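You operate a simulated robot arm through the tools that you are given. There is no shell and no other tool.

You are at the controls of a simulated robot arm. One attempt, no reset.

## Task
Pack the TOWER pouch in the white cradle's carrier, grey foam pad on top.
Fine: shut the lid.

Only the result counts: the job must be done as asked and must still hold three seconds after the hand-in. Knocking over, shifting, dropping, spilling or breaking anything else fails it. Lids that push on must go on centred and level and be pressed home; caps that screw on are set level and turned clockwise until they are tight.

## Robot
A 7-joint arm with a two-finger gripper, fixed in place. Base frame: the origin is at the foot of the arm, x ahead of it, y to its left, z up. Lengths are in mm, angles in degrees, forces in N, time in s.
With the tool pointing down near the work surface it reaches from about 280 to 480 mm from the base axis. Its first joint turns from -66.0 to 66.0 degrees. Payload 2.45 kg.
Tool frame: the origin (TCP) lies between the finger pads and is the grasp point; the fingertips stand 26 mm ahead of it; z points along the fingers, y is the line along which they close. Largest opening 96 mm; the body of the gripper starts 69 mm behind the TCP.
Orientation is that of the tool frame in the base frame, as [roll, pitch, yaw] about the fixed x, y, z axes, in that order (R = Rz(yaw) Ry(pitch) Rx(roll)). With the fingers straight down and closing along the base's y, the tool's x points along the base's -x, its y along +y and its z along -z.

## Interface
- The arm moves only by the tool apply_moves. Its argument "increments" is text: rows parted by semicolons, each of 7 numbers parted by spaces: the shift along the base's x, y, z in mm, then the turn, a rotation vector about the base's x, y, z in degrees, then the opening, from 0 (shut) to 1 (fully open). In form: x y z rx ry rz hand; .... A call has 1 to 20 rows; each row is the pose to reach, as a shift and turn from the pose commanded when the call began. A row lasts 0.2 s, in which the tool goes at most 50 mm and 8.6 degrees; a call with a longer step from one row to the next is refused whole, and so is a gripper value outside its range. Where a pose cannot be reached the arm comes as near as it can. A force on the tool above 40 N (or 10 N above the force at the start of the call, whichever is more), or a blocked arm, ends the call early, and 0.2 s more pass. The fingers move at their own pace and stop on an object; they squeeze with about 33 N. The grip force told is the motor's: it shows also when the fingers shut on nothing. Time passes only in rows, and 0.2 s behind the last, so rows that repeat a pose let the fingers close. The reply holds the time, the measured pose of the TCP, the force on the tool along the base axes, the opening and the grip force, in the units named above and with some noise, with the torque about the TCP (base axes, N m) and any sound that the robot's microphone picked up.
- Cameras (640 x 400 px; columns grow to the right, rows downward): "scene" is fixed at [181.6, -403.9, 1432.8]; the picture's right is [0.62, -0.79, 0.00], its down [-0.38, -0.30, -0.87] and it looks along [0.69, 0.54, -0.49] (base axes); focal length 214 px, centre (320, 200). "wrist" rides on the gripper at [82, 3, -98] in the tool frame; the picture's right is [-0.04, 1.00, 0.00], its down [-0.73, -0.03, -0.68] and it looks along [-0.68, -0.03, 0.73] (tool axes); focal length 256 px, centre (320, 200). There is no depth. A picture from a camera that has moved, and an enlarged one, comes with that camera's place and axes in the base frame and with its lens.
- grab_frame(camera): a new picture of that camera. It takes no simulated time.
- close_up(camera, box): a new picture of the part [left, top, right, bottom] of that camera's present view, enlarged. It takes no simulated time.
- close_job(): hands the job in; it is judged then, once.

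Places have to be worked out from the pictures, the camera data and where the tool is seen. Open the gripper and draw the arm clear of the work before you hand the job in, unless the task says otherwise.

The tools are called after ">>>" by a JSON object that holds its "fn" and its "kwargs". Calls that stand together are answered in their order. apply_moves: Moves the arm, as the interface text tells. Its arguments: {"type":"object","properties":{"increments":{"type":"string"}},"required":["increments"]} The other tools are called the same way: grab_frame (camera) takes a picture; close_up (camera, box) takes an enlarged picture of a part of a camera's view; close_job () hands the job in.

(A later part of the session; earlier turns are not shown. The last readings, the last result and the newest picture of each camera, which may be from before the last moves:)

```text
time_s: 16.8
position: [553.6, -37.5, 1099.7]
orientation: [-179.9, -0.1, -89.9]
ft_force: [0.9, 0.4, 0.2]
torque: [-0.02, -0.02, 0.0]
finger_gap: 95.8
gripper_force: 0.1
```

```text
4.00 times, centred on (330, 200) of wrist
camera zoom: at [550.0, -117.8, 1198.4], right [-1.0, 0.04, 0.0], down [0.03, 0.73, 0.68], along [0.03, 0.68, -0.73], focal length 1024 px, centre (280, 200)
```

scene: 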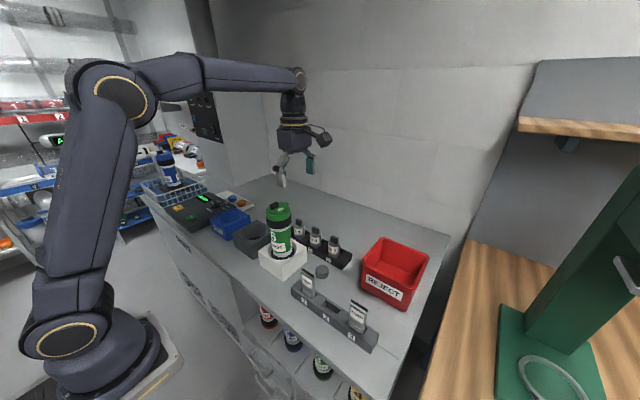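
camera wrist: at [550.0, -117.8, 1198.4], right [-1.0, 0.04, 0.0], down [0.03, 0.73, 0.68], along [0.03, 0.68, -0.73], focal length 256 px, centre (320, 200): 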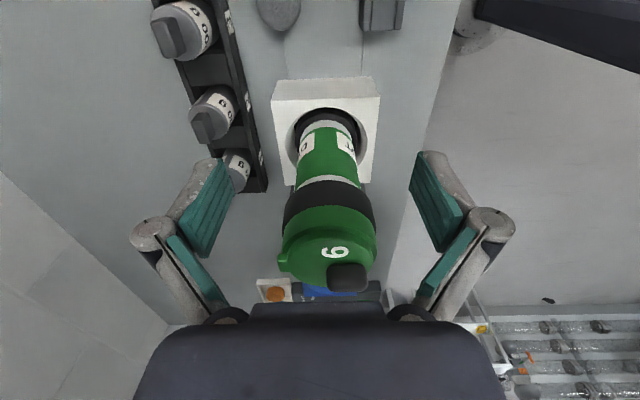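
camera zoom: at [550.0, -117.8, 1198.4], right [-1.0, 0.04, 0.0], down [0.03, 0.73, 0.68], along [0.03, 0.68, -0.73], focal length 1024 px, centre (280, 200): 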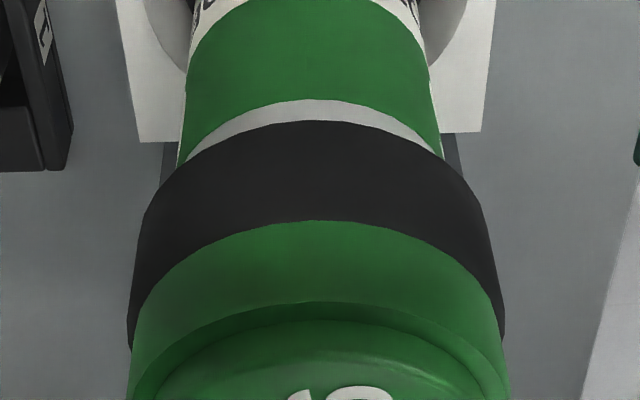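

Zooming on the lid itself from this side.

>>> {"fn": "close_up", "kwargs": {"camera": "wrist", "box": [266, 220, 394, 300]}}

>>> {"fn": "close_up", "kwargs": {"camera": "wrist", "box": [268, 230, 316, 290]}}

```text
5.00 times, centred on (330, 260) of wrist
camera zoom: at [550.0, -117.8, 1198.4], right [-1.0, 0.04, 0.0], down [0.03, 0.73, 0.68], along [0.03, 0.68, -0.73], focal length 1280 px, centre (270, -100)
```

zoom: 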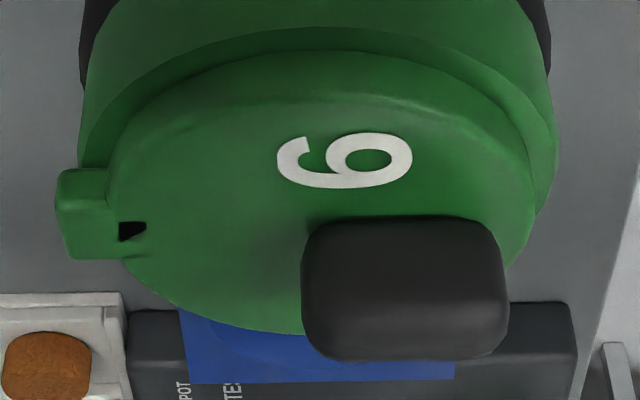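

```text
6.67 times, centred on (292, 260) of wrist
camera zoom: at [550.0, -117.8, 1198.4], right [-1.0, 0.04, 0.0], down [0.03, 0.73, 0.68], along [0.03, 0.68, -0.73], focal length 1707 px, centre (507, -200)
```

zoom: 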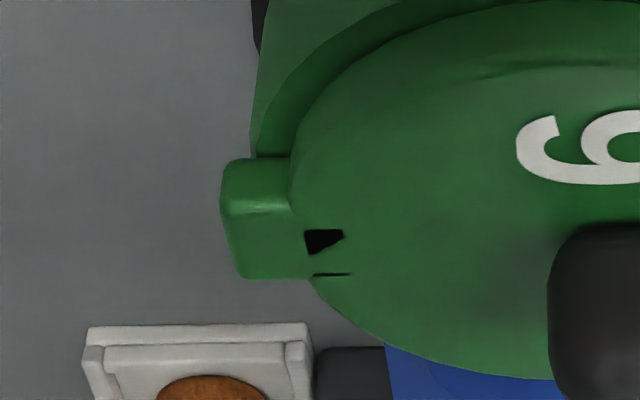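

From this side the "tab" at +x looks like a hinge lug (a dark gap between it and the disc), which would make this a hinged lid with the knob on the free side. I'll rise a little and yaw a further 45° to look at the lug from the far (+x) side to confirm.

>>> {"fn": "apply_moves", "kwargs": {"increments": "8 0 26 0 0 7 1; 16 5 36 0 0 15 1; 24 12 36 0 0 22.5 1; 32 20 36 0 0 30 1; 40 30 36 0 0 37.5 1; 47 38 36 0 0 45 1; 47 38 36 0 0 45 1"}}

>>> {"fn": "grab_frame", "kwargs": {"camera": "wrist"}}

>>> {"fn": "grab_frame", "kwargs": {"camera": "scene"}}

```text
time_s: 18.4
position: [601.5, 2.1, 1136.3]
orientation: [-180.0, -0.1, -44.9]
ft_force: [0.4, -0.5, -0.1]
torque: [0.01, -0.02, 0.02]
finger_gap: 96.1
gripper_force: 0.1
```

```text
taken
camera wrist: at [656.3, -57.2, 1234.9], right [-0.73, -0.68, 0.0], down [-0.5, 0.54, 0.68], along [-0.46, 0.5, -0.73], focal length 256 px, centre (320, 200)
```

wrist: 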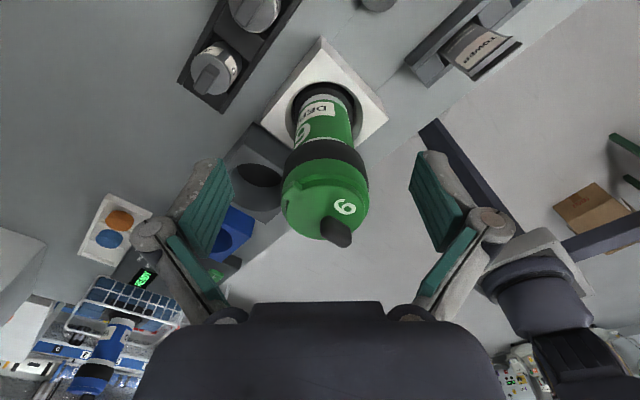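

```text
taken
```

scene: 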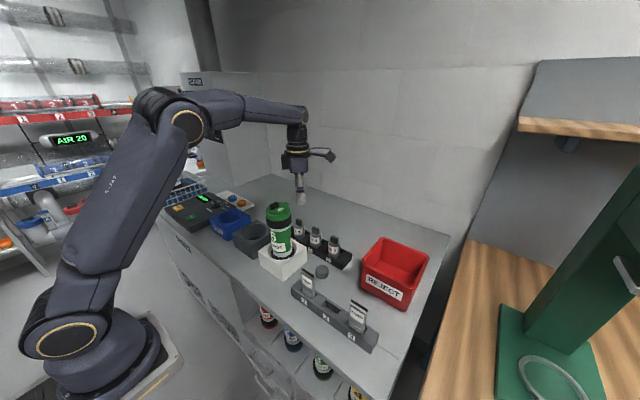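

>>> {"fn": "close_up", "kwargs": {"camera": "wrist", "box": [270, 165, 382, 250]}}

>>> {"fn": "close_up", "kwargs": {"camera": "wrist", "box": [275, 170, 323, 206]}}

```text
4.71 times, centred on (326, 208) of wrist
camera zoom: at [656.3, -57.2, 1234.9], right [-0.73, -0.68, 0.0], down [-0.5, 0.54, 0.68], along [-0.46, 0.5, -0.73], focal length 1205 px, centre (292, 165)
```

zoom: 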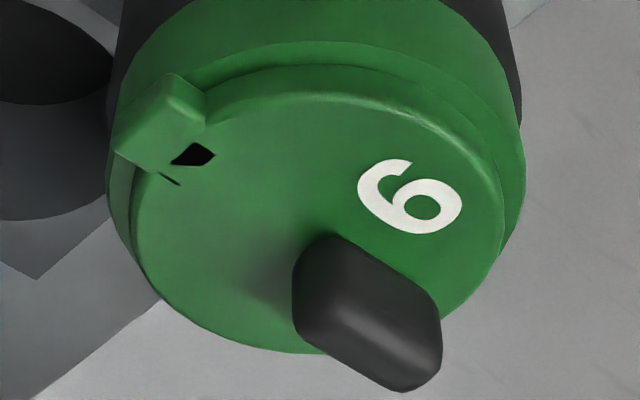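

```text
11.11 times, centred on (299, 188) of wrist
camera zoom: at [656.3, -57.2, 1234.9], right [-0.73, -0.68, 0.0], down [-0.5, 0.54, 0.68], along [-0.46, 0.5, -0.73], focal length 2844 px, centre (553, 333)
```

zoom: 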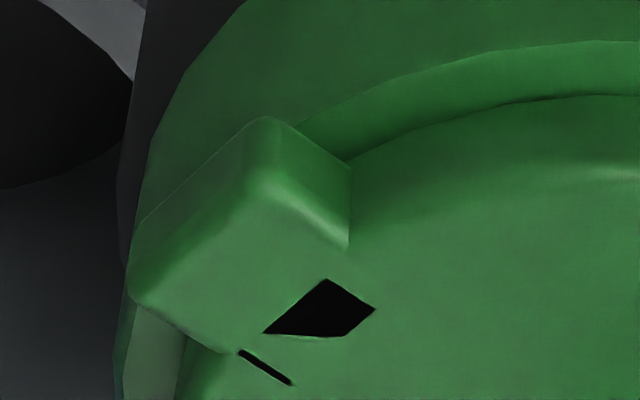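

The camera-based geometry shows the lug at about (583,51), with its top slightly above the disc. A hinge at +x with the knob on the free side fits best. To test, I'll grip the knob with the tool tilted forward and swing the lid up around the lug. First I'll rise and yaw back to the original heading, retreating to x≈480.

>>> {"fn": "apply_moves", "kwargs": {"increments": "0 0 40 0 0 0 1; 0 0 80 0 0 0 1; -8 3 80 0 0 -8.4 1; -16 6 80 0 0 -16.8 1; -24 9 80 0 0 -25.2 1; -32 12 80 0 0 -33.6 1; -40 15 80 0 0 -42 1; -48 18 80 0 0 -50.4 1; -56 21 80 0 0 -58.8 1; -64 24 80 0 0 -67.2 1; -72 27 80 0 0 -75.6 1; -80 30 80 0 0 -84 1; -88 33 80 0 0 -92.4 1; -96 36 80 0 0 -100.8 1; -104 39 80 0 0 -109.2 1; -112 43 80 0 0 -117.6 1; -120 47 80 0 0 -126 1; -125 49 80 0 0 -134 0.6; -125 49 80 0 0 -135 0.5"}}

```text
time_s: 22.4
position: [477.2, 50.0, 1215.4]
orientation: [180.0, 0.0, 179.9]
ft_force: [0.3, -0.3, 0.3]
torque: [0.02, 0.02, -0.02]
finger_gap: 48.4
gripper_force: 0.1
```

Now I'll pitch the tool forward 60° (pointing ahead and down) at a pre-grip point about 60 mm back from the knob along the approach line.

>>> {"fn": "apply_moves", "kwargs": {"increments": "-4 0 0 0 -7.5 0 0.45; -4 0 0 0 -15 0 0.45; -4 0 -10 0 -22.5 0 0.45; -4 0 -20 0 -30 0 0.45; -4 0 -35 0 -37.5 0 0.45; -4 0 -50 0 -45 0 0.45; -4 0 -65 0 -52.5 0 0.45; -4 0 -75 0 -60 0 0.45; -4 0 -75 0 -60 0 0.45"}}

>>> {"fn": "grab_frame", "kwargs": {"camera": "wrist"}}

>>> {"fn": "grab_frame", "kwargs": {"camera": "scene"}}

```text
time_s: 24.4
position: [482.8, 54.1, 1148.3]
orientation: [-180.0, 60.1, 180.0]
ft_force: [0.9, 0.3, 0.1]
torque: [0.01, 0.03, -0.01]
finger_gap: 43.3
gripper_force: 0.2
out of reach, approached as far as the arm can: row 8, 9
```

```text
taken
camera wrist: at [356.8, 58.5, 1128.2], right [0.02, 1.0, 0.03], down [-0.22, -0.03, 0.97], along [0.98, -0.03, 0.22], focal length 256 px, centre (320, 200)
```

wrist: 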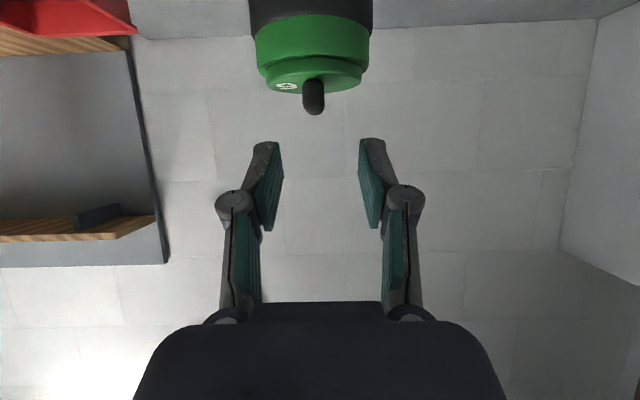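

```text
taken
```

scene: 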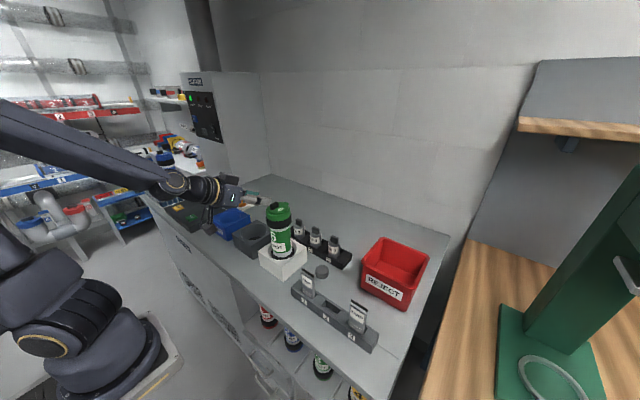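

The arm fell slightly short of that pose (too folded), but the tilt is reached. Moving along the approach line outward should be reachable; I'll go part of the way and check alignment.

>>> {"fn": "apply_moves", "kwargs": {"increments": "13 0 -5 0 0 0 0.45; 20 0 -8 0 0 0 0.45; 26 0 -10 0 0 0 0.45; 26 0 -10 0 0 0 0.45"}}

>>> {"fn": "grab_frame", "kwargs": {"camera": "wrist"}}

>>> {"fn": "close_up", "kwargs": {"camera": "scene", "box": [230, 180, 310, 230]}}

```text
time_s: 25.4
position: [509.7, 52.9, 1139.7]
orientation: [-179.9, 60.0, 180.0]
ft_force: [0.3, -0.6, 0.0]
torque: [0.0, -0.03, 0.0]
finger_gap: 43.2
gripper_force: 0.1
```

```text
taken
camera wrist: at [383.5, 57.6, 1117.8], right [0.02, 1.0, 0.03], down [-0.22, -0.03, 0.97], along [0.97, -0.03, 0.22], focal length 256 px, centre (320, 200)
```

wrist: 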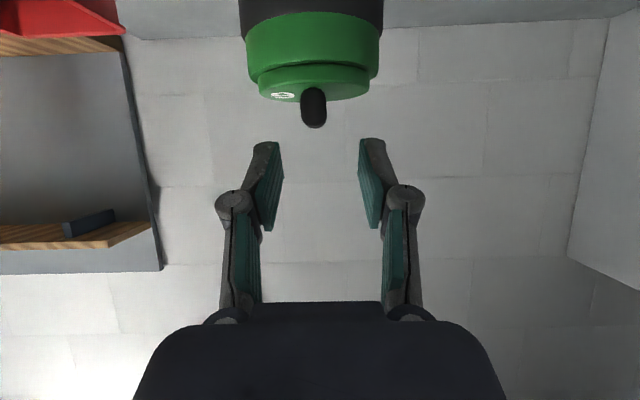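

```text
8.00 times, centred on (270, 205) of scene
camera zoom: at [181.6, -403.9, 1432.8], right [0.62, -0.79, 0.0], down [-0.38, -0.3, -0.87], along [0.69, 0.54, -0.49], focal length 1716 px, centre (720, 160)
```

zoom: 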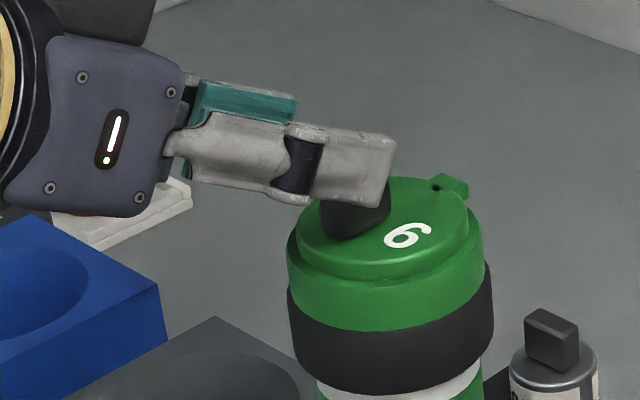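

The fingers are ~4 mm too far in +y and ~28 mm too high. I'll shift +14,−4,−20 first, then check clearance over the lid.

>>> {"fn": "apply_moves", "kwargs": {"increments": "5 -2 -7 0 0 0 0.45; 10 -4 -14 0 0 0 0.45; 14 -4 -20 0 0 0 0.45; 14 -4 -20 0 0 0 0.45"}}

>>> {"fn": "grab_frame", "kwargs": {"camera": "wrist"}}

>>> {"fn": "close_up", "kwargs": {"camera": "scene", "box": [252, 185, 308, 220]}}

```text
time_s: 26.4
position: [523.9, 49.2, 1117.4]
orientation: [179.9, 60.0, 180.0]
ft_force: [0.2, -0.6, -0.7]
torque: [0.01, -0.01, -0.01]
finger_gap: 43.0
gripper_force: 0.0
```

```text
taken
camera wrist: at [396.9, 53.1, 1097.3], right [0.02, 1.0, 0.03], down [-0.22, -0.03, 0.97], along [0.98, -0.03, 0.22], focal length 256 px, centre (320, 200)
```

wrist: 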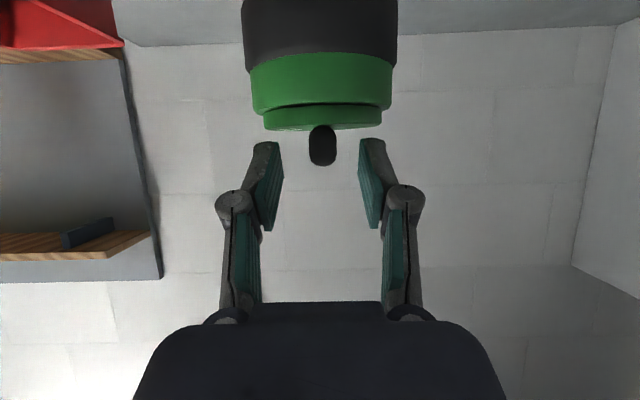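

```text
11.43 times, centred on (280, 202) of scene
camera zoom: at [181.6, -403.9, 1432.8], right [0.62, -0.79, 0.0], down [-0.38, -0.3, -0.87], along [0.69, 0.54, -0.49], focal length 2451 px, centre (777, 171)
```

zoom: 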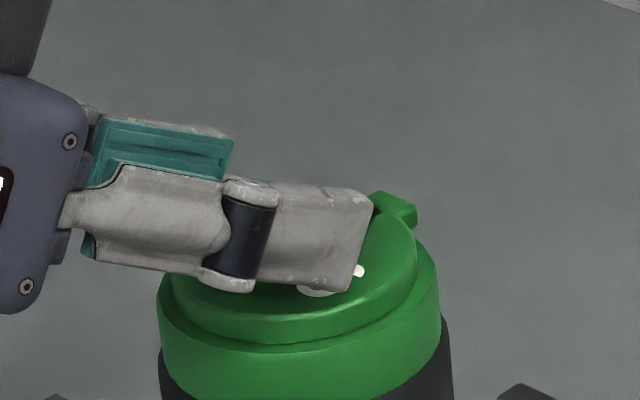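

Laterally aligned now (knob at u=322, finger mid 321). Descending the remaining 7 mm, leaving ~3–4 mm above the lid face.

>>> {"fn": "apply_moves", "kwargs": {"increments": "0.5 0 -3.5 0 0 0 0.45; 0.5 0 -7 0 0 0 0.45; 0.5 0 -7 0 0 0 0.45"}}

>>> {"fn": "close_up", "kwargs": {"camera": "wrist", "box": [240, 80, 400, 240]}}

>>> {"fn": "close_up", "kwargs": {"camera": "scene", "box": [252, 185, 308, 220]}}

```text
time_s: 27.2
position: [524.0, 49.9, 1111.0]
orientation: [179.9, 60.1, -180.0]
ft_force: [-1.9, -0.5, 4.8]
torque: [0.02, -0.08, 0.0]
finger_gap: 43.2
gripper_force: 0.0
```

```text
2.50 times, centred on (320, 160) of wrist
camera zoom: at [398.0, 53.5, 1090.7], right [0.02, 1.0, 0.03], down [-0.22, -0.03, 0.97], along [0.97, -0.03, 0.22], focal length 640 px, centre (320, 300)
```

zoom: 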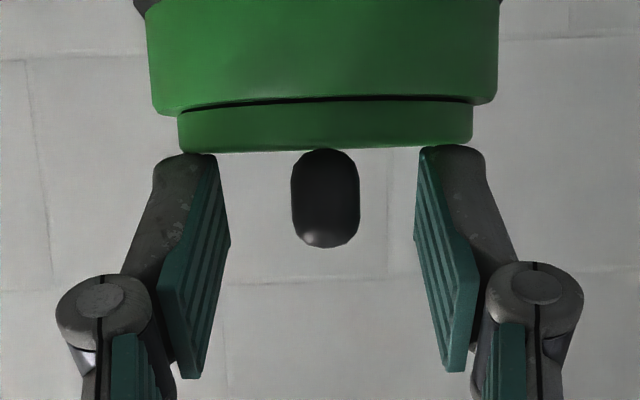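

```text
11.43 times, centred on (280, 202) of scene
camera zoom: at [181.5, -403.9, 1432.8], right [0.62, -0.79, 0.0], down [-0.38, -0.3, -0.87], along [0.69, 0.54, -0.49], focal length 2451 px, centre (777, 171)
```

zoom: 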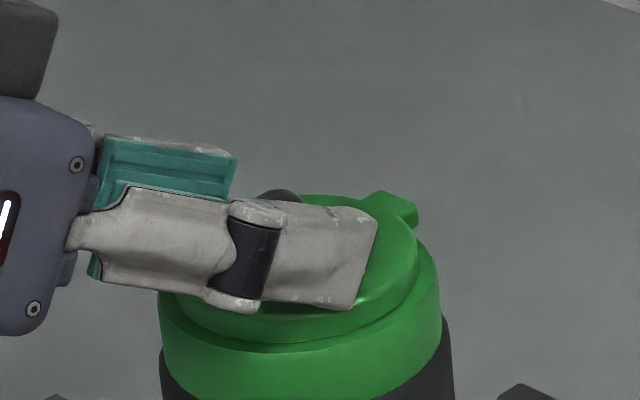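

A light touch (≈5 N) shows the tips just reach the lid face. I'll back up 1.5 mm and close on the knob.

>>> {"fn": "apply_moves", "kwargs": {"increments": "0 0 1.5 0 0 0 0.45; 0 0 1.5 0 0 0 0.2; 0 0 1.5 0 0 0 0; 0 0 1.5 0 0 0 0; 0 0 1.5 0 0 0 0; 0 0 1.5 0 0 0 0"}}

>>> {"fn": "close_up", "kwargs": {"camera": "wrist", "box": [240, 80, 400, 240]}}

>>> {"fn": "close_up", "kwargs": {"camera": "scene", "box": [252, 185, 308, 220]}}

```text
time_s: 28.6
position: [524.4, 49.6, 1113.5]
orientation: [-180.0, 60.0, -180.0]
ft_force: [0.4, -0.4, 0.2]
torque: [0.02, 0.02, -0.04]
finger_gap: 13.1
gripper_force: 33.0
```

```text
2.50 times, centred on (320, 160) of wrist
camera zoom: at [397.7, 53.8, 1092.3], right [0.02, 1.0, 0.03], down [-0.22, -0.03, 0.97], along [0.98, -0.03, 0.22], focal length 640 px, centre (320, 300)
```

zoom: 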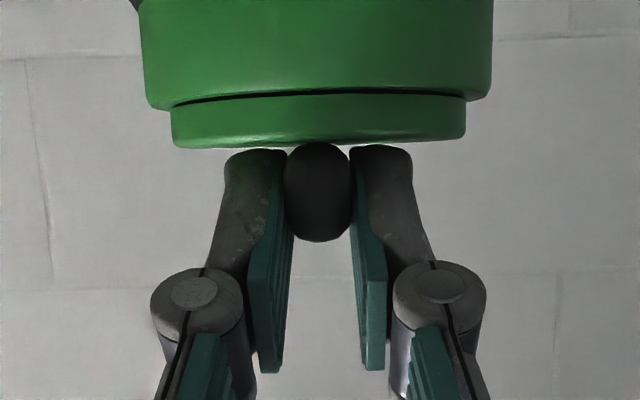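

```text
11.43 times, centred on (280, 202) of scene
camera zoom: at [181.6, -403.9, 1432.8], right [0.62, -0.79, 0.0], down [-0.38, -0.3, -0.87], along [0.69, 0.54, -0.49], focal length 2451 px, centre (777, 171)
```

zoom: 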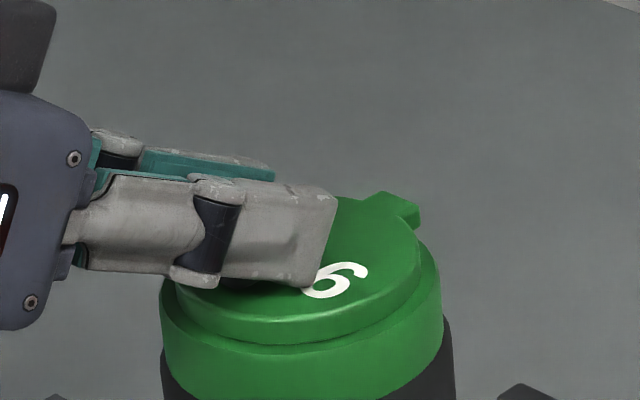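

Knob gripped. Test: rotate 5° about the presumed hinge (584, 1082) and see whether the lid lifts while the carrier stays down.

>>> {"fn": "apply_moves", "kwargs": {"increments": "1.5 0 2.6 0 2.5 0 0; 3.05 0 5.1 0 5 0 0; 3.05 0 5.1 0 5 0 0"}}

>>> {"fn": "close_up", "kwargs": {"camera": "scene", "box": [252, 185, 308, 220]}}

>>> {"fn": "close_up", "kwargs": {"camera": "scene", "box": [250, 225, 330, 275]}}

>>> {"fn": "close_up", "kwargs": {"camera": "wrist", "box": [240, 80, 400, 240]}}

```text
time_s: 29.4
position: [527.9, 48.7, 1118.5]
orientation: [-179.9, 55.0, 180.0]
ft_force: [3.2, 0.1, -1.5]
torque: [0.0, -0.63, -0.03]
finger_gap: 13.1
gripper_force: 32.7
```

```text
11.43 times, centred on (280, 202) of scene
camera zoom: at [181.7, -403.9, 1432.8], right [0.62, -0.79, 0.0], down [-0.38, -0.3, -0.87], along [0.69, 0.54, -0.49], focal length 2451 px, centre (777, 171)
```

zoom: 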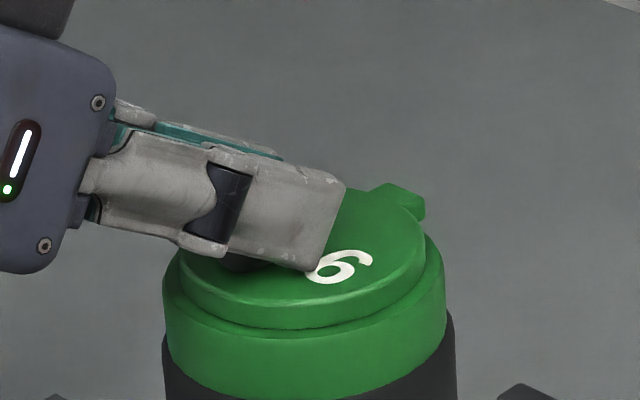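

```text
8.00 times, centred on (290, 250) of scene
camera zoom: at [181.7, -403.9, 1432.8], right [0.62, -0.79, 0.0], down [-0.38, -0.3, -0.87], along [0.69, 0.54, -0.49], focal length 1716 px, centre (560, -200)
```

zoom: 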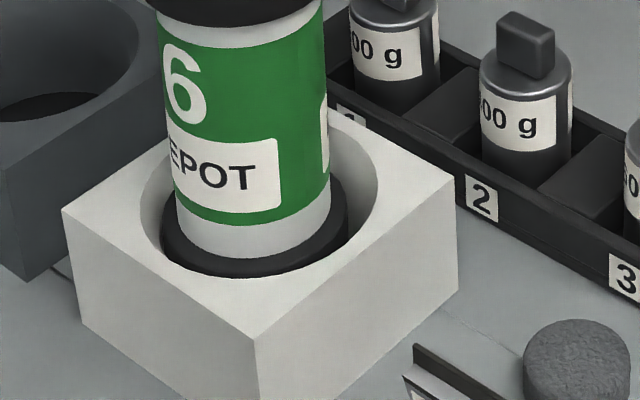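

```text
2.50 times, centred on (320, 160) of wrist
camera zoom: at [399.4, 53.4, 1108.9], right [0.02, 1.0, 0.03], down [-0.14, -0.03, 0.99], along [0.99, -0.03, 0.14], focal length 640 px, centre (320, 300)
```

zoom: 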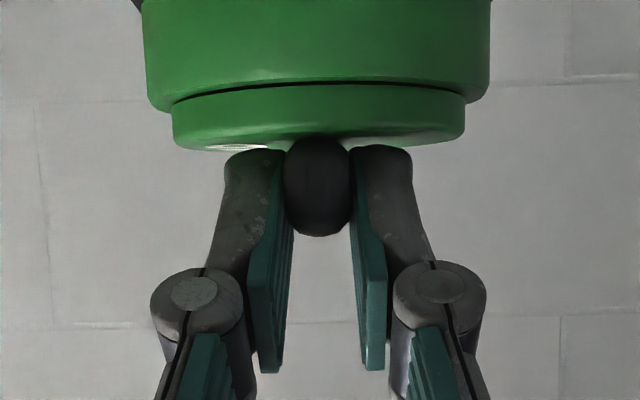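

The whole carrier tilted with the lid (base ring shifted, gap between lid and collar unchanged, torque 0.6 N m), so it isn't opening as a hinge this way. I'll return to the exact grip pose, release and retreat.

>>> {"fn": "apply_moves", "kwargs": {"increments": "-1.5 0 -2.5 0 -2.5 0 0; -3.05 0 -5.1 0 -5 0 0; -3.05 0 -5.3 0 -5 0 0; -3.05 0 -5.3 0 -5 0 0.15; -3.05 0 -5.3 0 -5 0 0.45; -3.05 0 -5.3 0 -5 0 0.45; -3.05 0 -5.3 0 -5 0 0.45"}}

>>> {"fn": "close_up", "kwargs": {"camera": "scene", "box": [252, 185, 308, 220]}}

>>> {"fn": "close_up", "kwargs": {"camera": "scene", "box": [250, 225, 330, 275]}}

```text
time_s: 31.0
position: [524.5, 48.5, 1112.4]
orientation: [-179.9, 60.0, -179.9]
ft_force: [-0.1, 0.5, 0.5]
torque: [0.02, 0.0, 0.0]
finger_gap: 43.2
gripper_force: 0.0
```

```text
11.43 times, centred on (280, 202) of scene
camera zoom: at [181.6, -403.9, 1432.8], right [0.62, -0.79, 0.0], down [-0.38, -0.3, -0.87], along [0.69, 0.54, -0.49], focal length 2451 px, centre (777, 171)
```

zoom: 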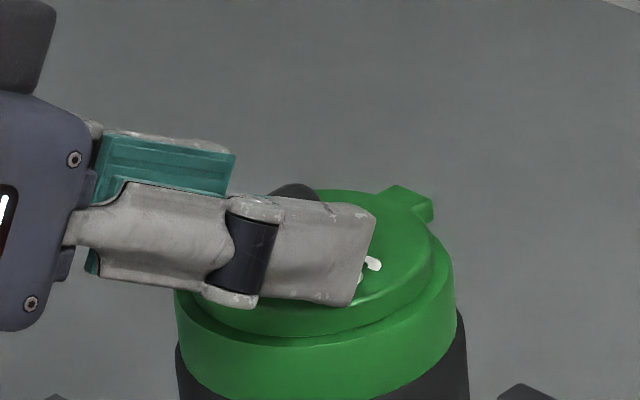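

```text
8.00 times, centred on (290, 250) of scene
camera zoom: at [181.6, -403.9, 1432.8], right [0.62, -0.79, 0.0], down [-0.38, -0.3, -0.87], along [0.69, 0.54, -0.49], focal length 1716 px, centre (560, -200)
```

zoom: 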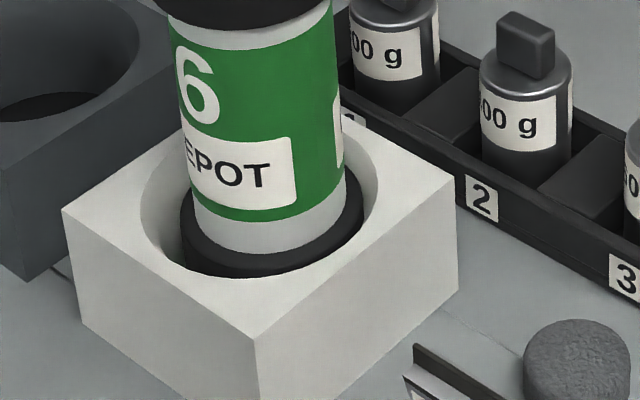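

The carrier is upright but sits ~4 mm to the side within the cradle's clearance; the cradle hasn't moved. I'll look from this low angle at the lid/collar joint before retreating.

>>> {"fn": "close_up", "kwargs": {"camera": "wrist", "box": [230, 60, 410, 180]}}

>>> {"fn": "close_up", "kwargs": {"camera": "scene", "box": [280, 193, 296, 203]}}

>>> {"fn": "close_up", "kwargs": {"camera": "scene", "box": [160, 147, 184, 162]}}

```text
3.33 times, centred on (320, 120) of wrist
camera zoom: at [397.4, 53.4, 1092.4], right [0.02, 1.0, 0.03], down [-0.22, -0.03, 0.97], along [0.97, -0.03, 0.22], focal length 853 px, centre (320, 467)
```

zoom: 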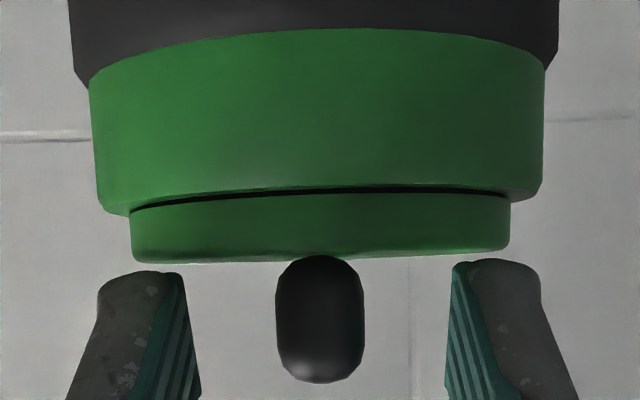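

```text
16.00 times, centred on (288, 198) of scene
camera zoom: at [181.6, -403.9, 1432.8], right [0.62, -0.79, 0.0], down [-0.38, -0.3, -0.87], along [0.69, 0.54, -0.49], focal length 3432 px, centre (832, 232)
```

zoom: 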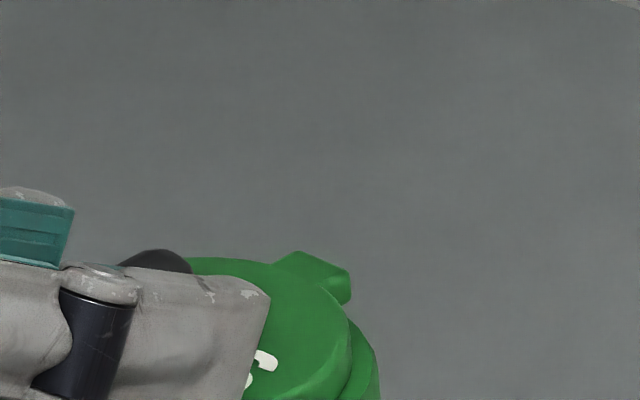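

```text
16.00 times, centred on (172, 154) of scene
camera zoom: at [181.6, -403.9, 1432.8], right [0.62, -0.79, 0.0], down [-0.38, -0.3, -0.87], along [0.69, 0.54, -0.49], focal length 3432 px, centre (2688, 928)
```

zoom: 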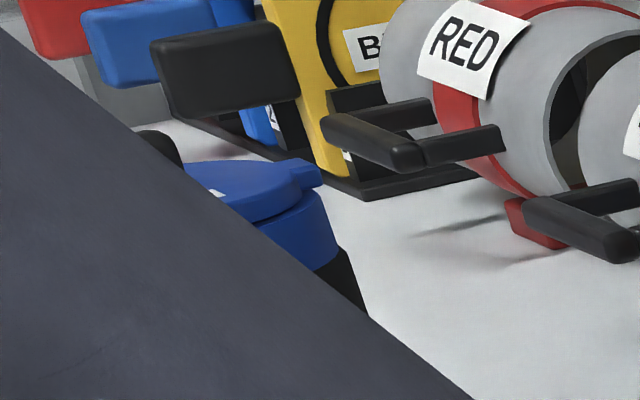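

I'll retreat straight up clear of the knob, then yaw +90° while keeping the forward tilt, to get a near-horizontal side view of the lug from −y.

>>> {"fn": "apply_moves", "kwargs": {"increments": "0 0 25 0 0 0 0.5; 0 0 60 0 0 0 0.5; 0 0 95 0 0 0 0.5; 5 -9 95 0 0 8 0.5; 11 -18 95 0 0 16 0.5; 16 -27 95 0 0 24 0.5; 22 -36 95 0 0 32 0.5; 27 -46 95 0 0 40 0.5; 33 -55 95 0 0 48 0.5; 39 -64 95 0 0 56 0.5; 45 -73 95 0 0 64 0.5; 51 -83 95 0 0 72 0.5; 57 -92 95 0 0 80 0.5; 63 -102 95 0 0 88 0.5; 66 -112 80 0 0 90 0.5; 66 -114 50 0 0 90 0.5; 66 -114 12 0 0 90 0.5; 66 -114 12 0 0 90 0.5"}}

>>> {"fn": "grab_frame", "kwargs": {"camera": "wrist"}}

>>> {"fn": "grab_frame", "kwargs": {"camera": "scene"}}

```text
time_s: 34.8
position: [590.5, -63.5, 1125.9]
orientation: [-180.0, 60.1, -90.0]
ft_force: [0.3, 0.2, -0.1]
torque: [0.01, -0.03, -0.03]
finger_gap: 48.1
gripper_force: 0.0
out of reach, approached as far as the arm can: row 4, 5, 6
```

```text
taken
camera wrist: at [587.7, -189.0, 1104.8], right [-1.0, 0.02, 0.03], down [0.03, -0.22, 0.97], along [0.03, 0.97, 0.22], focal length 256 px, centre (320, 200)
```

wrist: 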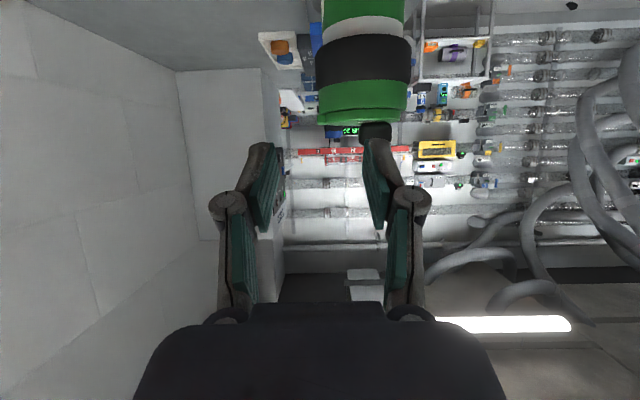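

```text
taken
```

scene: 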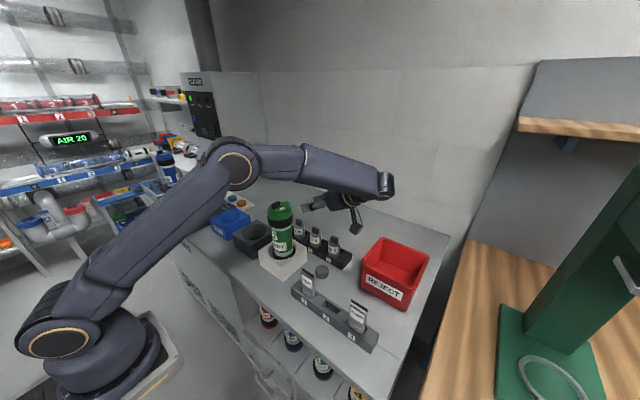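

Zooming on the lid profile from this side.

>>> {"fn": "close_up", "kwargs": {"camera": "wrist", "box": [300, 60, 428, 140]}}

>>> {"fn": "close_up", "kwargs": {"camera": "wrist", "box": [308, 90, 348, 130]}}

```text
5.00 times, centred on (364, 100) of wrist
camera zoom: at [587.7, -189.0, 1104.8], right [-1.0, 0.02, 0.03], down [0.03, -0.22, 0.97], along [0.03, 0.97, 0.22], focal length 1280 px, centre (100, 700)
```

zoom: 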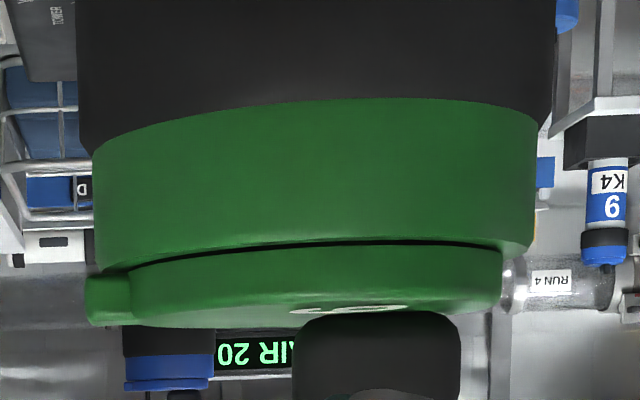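

```text
10.00 times, centred on (328, 110) of wrist
camera zoom: at [587.7, -189.0, 1104.8], right [-1.0, 0.02, 0.03], down [0.03, -0.22, 0.97], along [0.03, 0.97, 0.22], focal length 2560 px, centre (240, 1100)
```

zoom: 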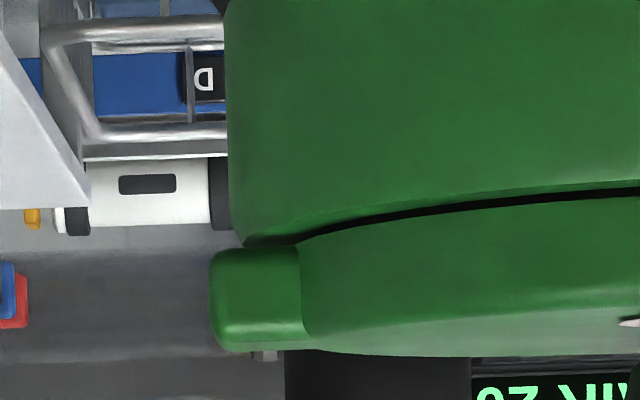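

The tab is part of the lid disc and isn't joined to the collar, and a thin dark gap runs all round — so no hinge; most likely a twist-lock lid. I'll go back to a vertical tool over the carrier, re-measure the lid, and try a larger counter-clockwise turn.

>>> {"fn": "apply_moves", "kwargs": {"increments": "0 0 40 0 0 0 0.5; 0 0 80 -7.5 0 0 0.5; 0 4 90 -15 0 0 0.5; 0 8 90 -22.5 0 0 0.5; -3 12 90 -30 0 0 0.5; -6 16 90 -37.5 0 0 0.5; -9 20 90 -45 0 0 0.5; -12 24 90 -52.5 0 0 0.5; -15 28 90 -60 0 0 0.5; -15 28 90 -60 0 0 0.5"}}

>>> {"fn": "apply_moves", "kwargs": {"increments": "-4 8 0 0 0 -8 0.7; -8 16 0 0 0 -16 1; -12 24 0 0 0 -24 1; -16 32 0 0 0 -32 1; -20 40 0 0 0 -40 1; -22 48 0 0 0 -48 1; -24 56 0 0 0 -56 1; -26 64 0 0 0 -64 1; -28 72 0 0 0 -72 1; -30 78 0 0 0 -80 1; -32 83 0 0 0 -88 1; -34 84 -20 0 0 -90 1; -34 84 -20 0 0 -90 1"}}

>>> {"fn": "grab_frame", "kwargs": {"camera": "wrist"}}

```text
time_s: 37.0
position: [575.5, -36.7, 1215.8]
orientation: [-180.0, -0.1, -90.0]
ft_force: [-0.1, -1.1, -0.7]
torque: [-0.02, -0.02, 0.02]
finger_gap: 47.9
gripper_force: 0.0
```

```text
time_s: 39.8
position: [540.9, 47.4, 1193.9]
orientation: [180.0, 0.1, 179.9]
ft_force: [-0.5, -0.1, -0.1]
torque: [0.01, -0.04, 0.04]
finger_gap: 96.0
gripper_force: 0.1
```

```text
taken
camera wrist: at [458.9, 51.8, 1293.9], right [0.04, 1.0, 0.0], down [0.73, -0.03, 0.68], along [0.68, -0.03, -0.73], focal length 256 px, centre (320, 200)
```

wrist: 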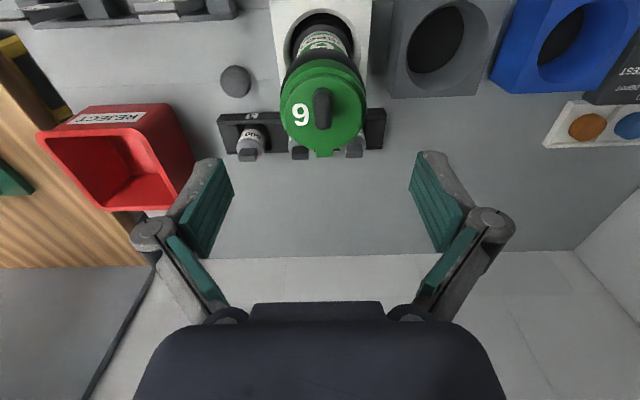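

>>> {"fn": "close_up", "kwargs": {"camera": "wrist", "box": [260, 40, 388, 170]}}

>>> {"fn": "close_up", "kwargs": {"camera": "wrist", "box": [272, 0, 368, 60]}}

>>> {"fn": "close_up", "kwargs": {"camera": "scene", "box": [248, 192, 328, 272]}}

```text
3.08 times, centred on (324, 105) of wrist
camera zoom: at [458.9, 51.8, 1293.9], right [0.04, 1.0, 0.0], down [0.73, -0.03, 0.68], along [0.68, -0.03, -0.73], focal length 788 px, centre (308, 492)
```

zoom: 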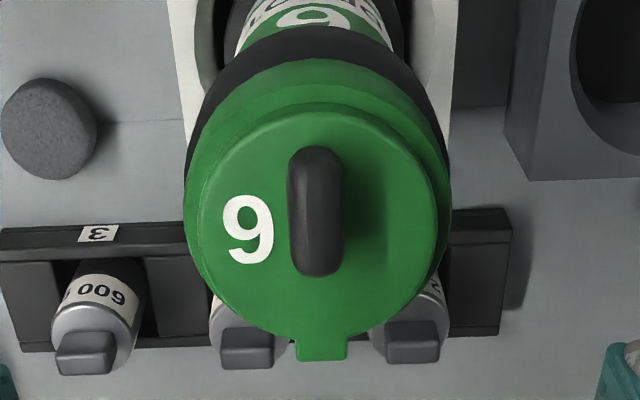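

```text
6.67 times, centred on (320, 30) of wrist
camera zoom: at [458.9, 51.8, 1293.9], right [0.04, 1.0, 0.0], down [0.73, -0.03, 0.68], along [0.68, -0.03, -0.73], focal length 1707 px, centre (320, 1333)
```

zoom: 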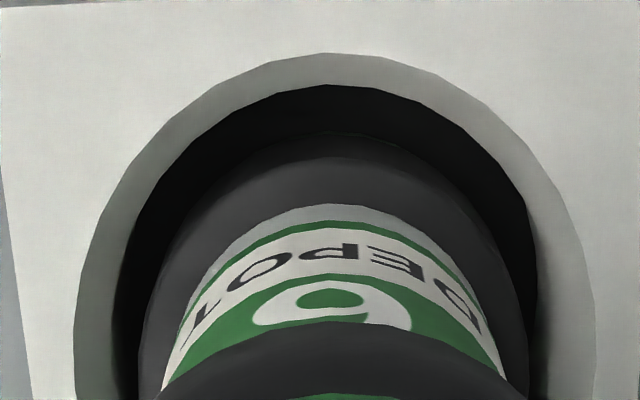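

```text
5.00 times, centred on (288, 232) of scene
camera zoom: at [181.6, -403.9, 1432.8], right [0.62, -0.79, 0.0], down [-0.38, -0.3, -0.87], along [0.69, 0.54, -0.49], focal length 1072 px, centre (480, 40)
```

zoom: 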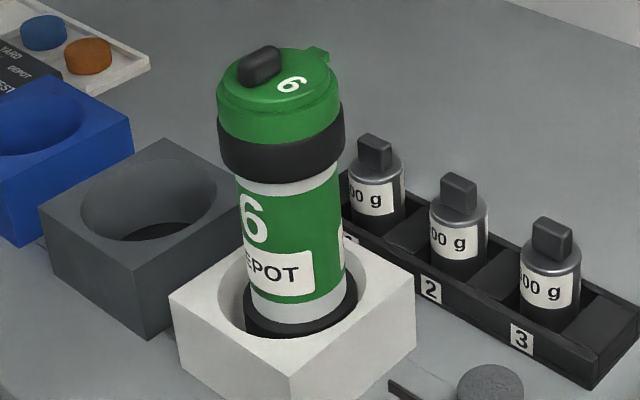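

The carrier's lid axis is now at about (555.5,50.8) with the knob centre ~10 mm toward the robot. I'll descend onto the knob again, and grip it.

>>> {"fn": "apply_moves", "kwargs": {"increments": "4.6 1.5 -30 0 0 0 0.6; 4.6 1.5 -55 0 0 0 0.45; 4.6 1.5 -72 0 0 0 0.45; 4.6 1.5 -81 0 0 0 0.45; 4.6 1.5 -81 0 0 0 0.45"}}

>>> {"fn": "close_up", "kwargs": {"camera": "wrist", "box": [256, 60, 384, 200]}}

>>> {"fn": "close_up", "kwargs": {"camera": "scene", "box": [260, 190, 300, 215]}}

```text
time_s: 41.0
position: [546.0, 50.2, 1113.3]
orientation: [180.0, 0.1, -180.0]
ft_force: [-1.7, 0.5, 12.5]
torque: [-0.07, 0.04, -0.01]
finger_gap: 44.2
gripper_force: 3.4
```

```text
2.86 times, centred on (320, 130) of wrist
camera zoom: at [463.3, 54.1, 1212.4], right [0.04, 1.0, 0.0], down [0.73, -0.03, 0.68], along [0.68, -0.03, -0.73], focal length 731 px, centre (320, 400)
```

zoom: 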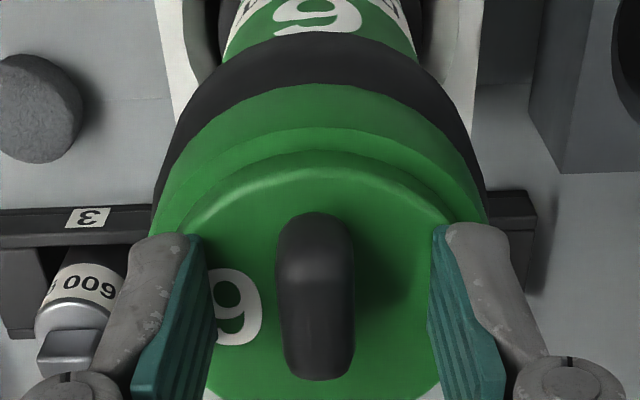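

```text
16.00 times, centred on (280, 202) of scene
camera zoom: at [181.4, -403.9, 1432.8], right [0.62, -0.79, 0.0], down [-0.38, -0.3, -0.87], along [0.69, 0.54, -0.49], focal length 3432 px, centre (960, 160)
```

zoom: 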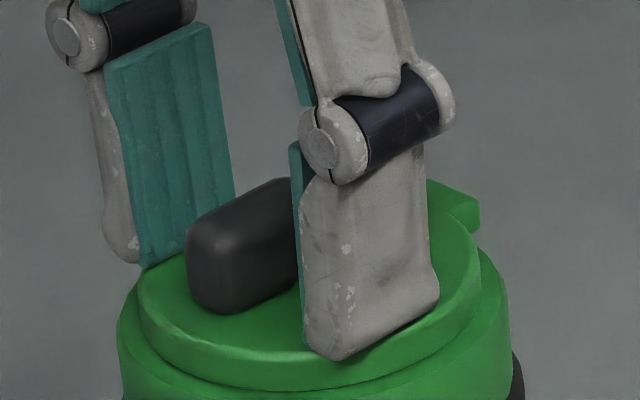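

The tips are touching the lid face (12 N). I'll back off 1.2 mm, close on the knob, then turn 24° counter-clockwise about the lid axis.

>>> {"fn": "apply_moves", "kwargs": {"increments": "0 0 1.2 0 0 0 0.45; 0 0 1.2 0 0 0 0.2; 0 0 1.2 0 0 0 0; 0 0 1.2 0 0 0 0; 0 0 1.2 0 0 0 0; 0 0 1.2 0 0 0 0"}}

>>> {"fn": "apply_moves", "kwargs": {"increments": "0.2 -1.4 0 0 0 8 0; 0.5 -2.7 0 0 0 16 0; 1.1 -4 0 0 0 24 0; 1.1 -4 0 0 0 24 0"}}

>>> {"fn": "close_up", "kwargs": {"camera": "scene", "box": [248, 192, 328, 272]}}

>>> {"fn": "close_up", "kwargs": {"camera": "scene", "box": [260, 190, 300, 215]}}

```text
time_s: 42.4
position: [546.8, 50.1, 1115.7]
orientation: [-180.0, 0.0, -179.9]
ft_force: [0.5, -0.7, 9.8]
torque: [0.01, -0.1, 0.0]
finger_gap: 13.3
gripper_force: 32.8
```

```text
time_s: 43.4
position: [547.2, 42.7, 1116.7]
orientation: [-179.8, 0.1, -156.0]
ft_force: [-3.5, -14.0, 34.6]
torque: [-1.43, 0.83, -0.59]
finger_gap: 13.3
gripper_force: 32.8
```

```text
5.00 times, centred on (288, 232) of scene
camera zoom: at [180.9, -404.4, 1432.8], right [0.62, -0.79, 0.0], down [-0.38, -0.3, -0.87], along [0.69, 0.54, -0.49], focal length 1072 px, centre (480, 40)
```

zoom: 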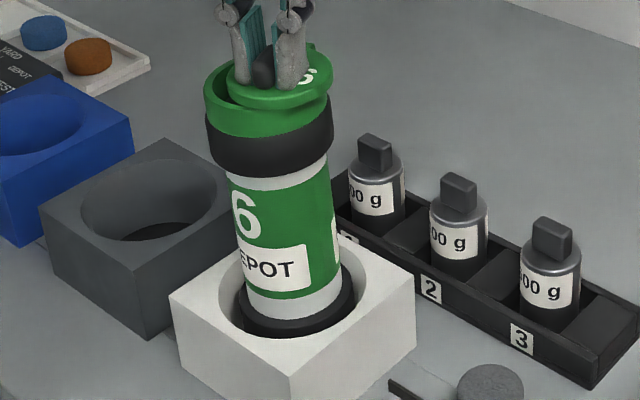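

```text
16.00 times, centred on (280, 202) of scene
camera zoom: at [180.9, -404.4, 1432.8], right [0.62, -0.79, 0.0], down [-0.38, -0.3, -0.87], along [0.69, 0.54, -0.49], focal length 3432 px, centre (960, 160)
```

zoom: 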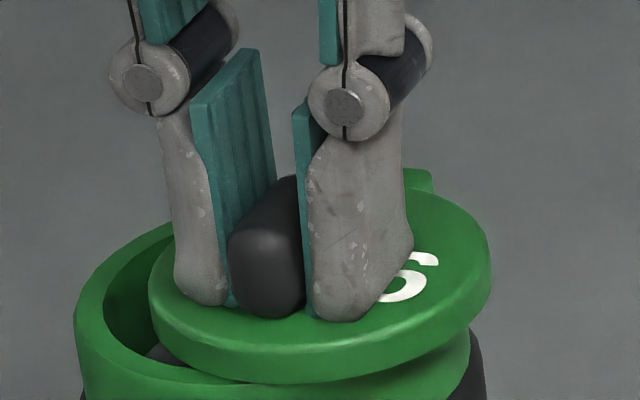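

Breakthrough: the lid swings sideways about the lug (a vertical pivot at +x) — the mouth is now visible at left. Because I turned about the wrong centre, the carrier got pushed over; I'll shift the hand (+2.8,−13.5) so the pivot returns to its place and the carrier straightens.

>>> {"fn": "apply_moves", "kwargs": {"increments": "0.6 -2.7 0 0 0 0 0; 1.1 -5.4 0 0 0 0 0; 1.7 -8.1 0 0 0 0 0; 2.2 -10.8 0 0 0 0 0; 2.8 -13.5 0 0 0 0 0; 2.8 -13.5 0 0 0 0 0"}}

>>> {"fn": "close_up", "kwargs": {"camera": "scene", "box": [248, 192, 328, 272]}}

>>> {"fn": "close_up", "kwargs": {"camera": "scene", "box": [260, 190, 300, 215]}}

>>> {"fn": "grab_frame", "kwargs": {"camera": "wrist"}}

```text
time_s: 44.8
position: [549.1, 32.4, 1114.4]
orientation: [179.9, 0.0, -156.0]
ft_force: [2.5, 3.0, 6.5]
torque: [0.58, -0.78, 0.09]
finger_gap: 13.2
gripper_force: 33.1
```

```text
5.00 times, centred on (288, 232) of scene
camera zoom: at [181.5, -403.8, 1432.8], right [0.62, -0.79, 0.0], down [-0.38, -0.3, -0.87], along [0.69, 0.54, -0.49], focal length 1072 px, centre (480, 40)
```

zoom: 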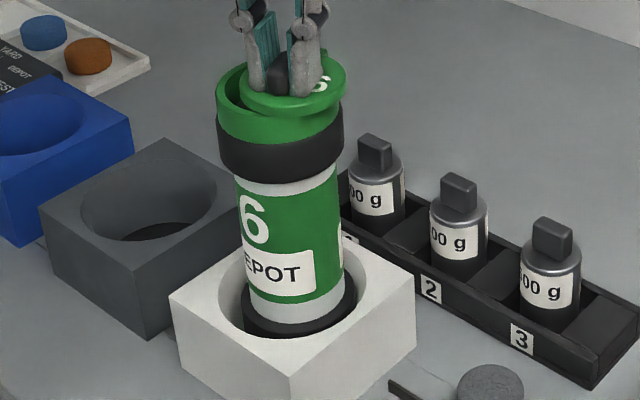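

```text
16.00 times, centred on (280, 202) of scene
camera zoom: at [181.5, -403.8, 1432.8], right [0.62, -0.79, 0.0], down [-0.38, -0.3, -0.87], along [0.69, 0.54, -0.49], focal length 3432 px, centre (960, 160)
```

zoom: 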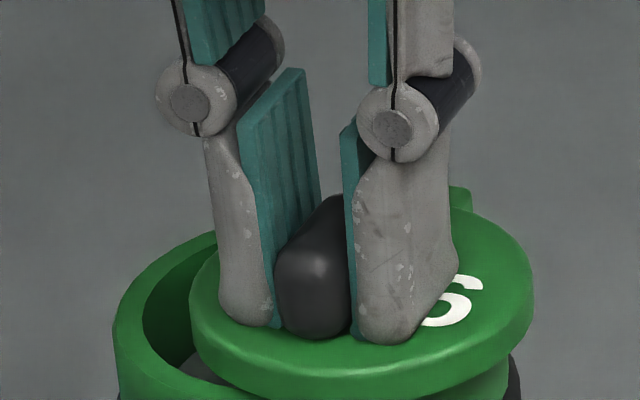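

```text
taken
camera wrist: at [472.8, 4.0, 1213.9], right [-0.37, 0.93, 0.0], down [0.68, 0.27, 0.68], along [0.63, 0.25, -0.73], focal length 256 px, centre (320, 200)
```

wrist: 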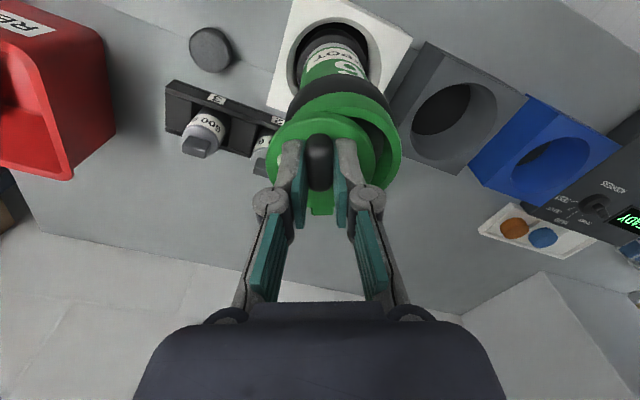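

The carrier is upright again and the lid is ~24° open. I'll keep swinging the lid about the pivot near (588.5,50.8) to ~64° and check forces.

>>> {"fn": "apply_moves", "kwargs": {"increments": "2.8 -5.3 0.3 0 0 8 0; 6.4 -10.1 0.3 0 0 16 0; 10.5 -14.5 0.3 0 0 24 0; 15.3 -18.1 0.3 0 0 32 0; 20.4 -21.1 0.3 0 0 40 0; 20.4 -21.1 0.3 0 0 40 0"}}

>>> {"fn": "close_up", "kwargs": {"camera": "scene", "box": [248, 192, 328, 272]}}

>>> {"fn": "grab_frame", "kwargs": {"camera": "wrist"}}

```text
time_s: 46.2
position: [571.1, 10.7, 1114.6]
orientation: [180.0, 0.0, -116.0]
ft_force: [-0.4, -1.2, 0.2]
torque: [-0.13, 0.01, 0.0]
finger_gap: 13.5
gripper_force: 33.1
```

```text
5.00 times, centred on (288, 232) of scene
camera zoom: at [181.7, -403.9, 1432.8], right [0.62, -0.79, 0.0], down [-0.38, -0.3, -0.87], along [0.69, 0.54, -0.49], focal length 1072 px, centre (480, 40)
```

zoom: 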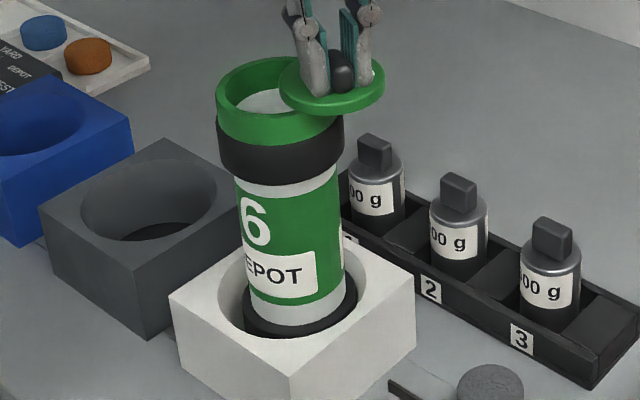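

```text
taken
camera wrist: at [530.0, -60.8, 1214.4], right [-0.88, 0.47, 0.0], down [0.35, 0.65, 0.68], along [0.32, 0.6, -0.73], focal length 256 px, centre (320, 200)
```

wrist: 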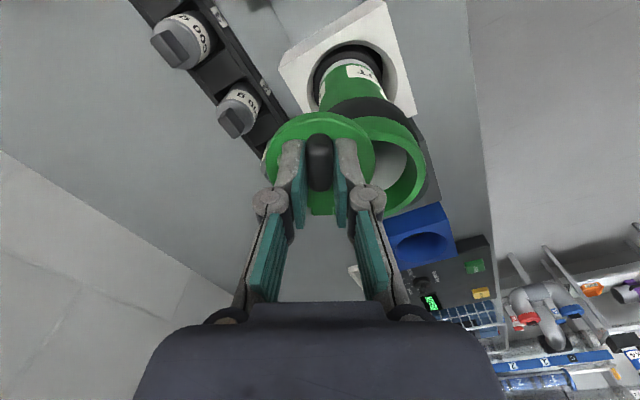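

The lid swings freely with negligible force. Continuing to ~135° so the mouth is fully clear.

>>> {"fn": "apply_moves", "kwargs": {"increments": "5.6 -2.3 0 0 0 8 0; 11.4 -3.7 0 0 0 16 0; 17.4 -4.4 0 0 0 24 0; 23.4 -4.2 0 0 0 32 0; 29.3 -3.1 0 0 0 40 0; 29.3 -3.1 0 0 0 40 0"}}

>>> {"fn": "close_up", "kwargs": {"camera": "scene", "box": [248, 192, 328, 272]}}

>>> {"fn": "grab_frame", "kwargs": {"camera": "wrist"}}

```text
time_s: 47.6
position: [599.3, 6.2, 1115.1]
orientation: [-180.0, 0.0, -75.9]
ft_force: [-0.6, 0.0, 1.2]
torque: [-0.08, -0.1, -0.03]
finger_gap: 13.2
gripper_force: 33.2
```

```text
5.00 times, centred on (288, 232) of scene
camera zoom: at [181.7, -403.9, 1432.8], right [0.62, -0.79, 0.0], down [-0.38, -0.3, -0.87], along [0.69, 0.54, -0.49], focal length 1072 px, centre (480, 40)
```

zoom: 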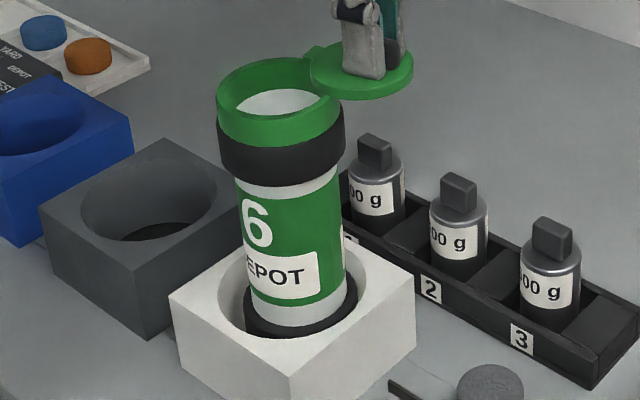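

```text
taken
camera wrist: at [615.5, -72.2, 1214.3], right [-0.98, -0.2, 0.0], down [-0.15, 0.72, 0.68], along [-0.14, 0.66, -0.73], focal length 256 px, centre (320, 200)
```

wrist: 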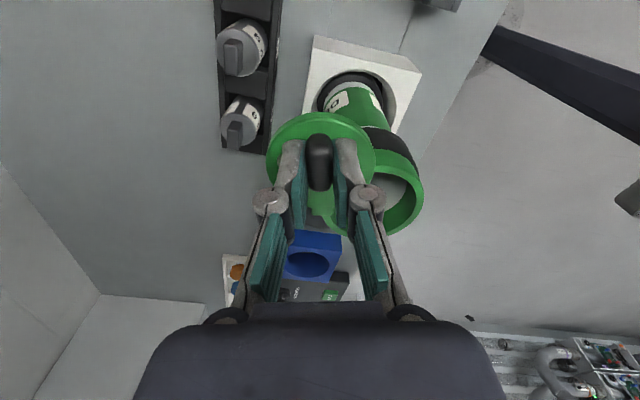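

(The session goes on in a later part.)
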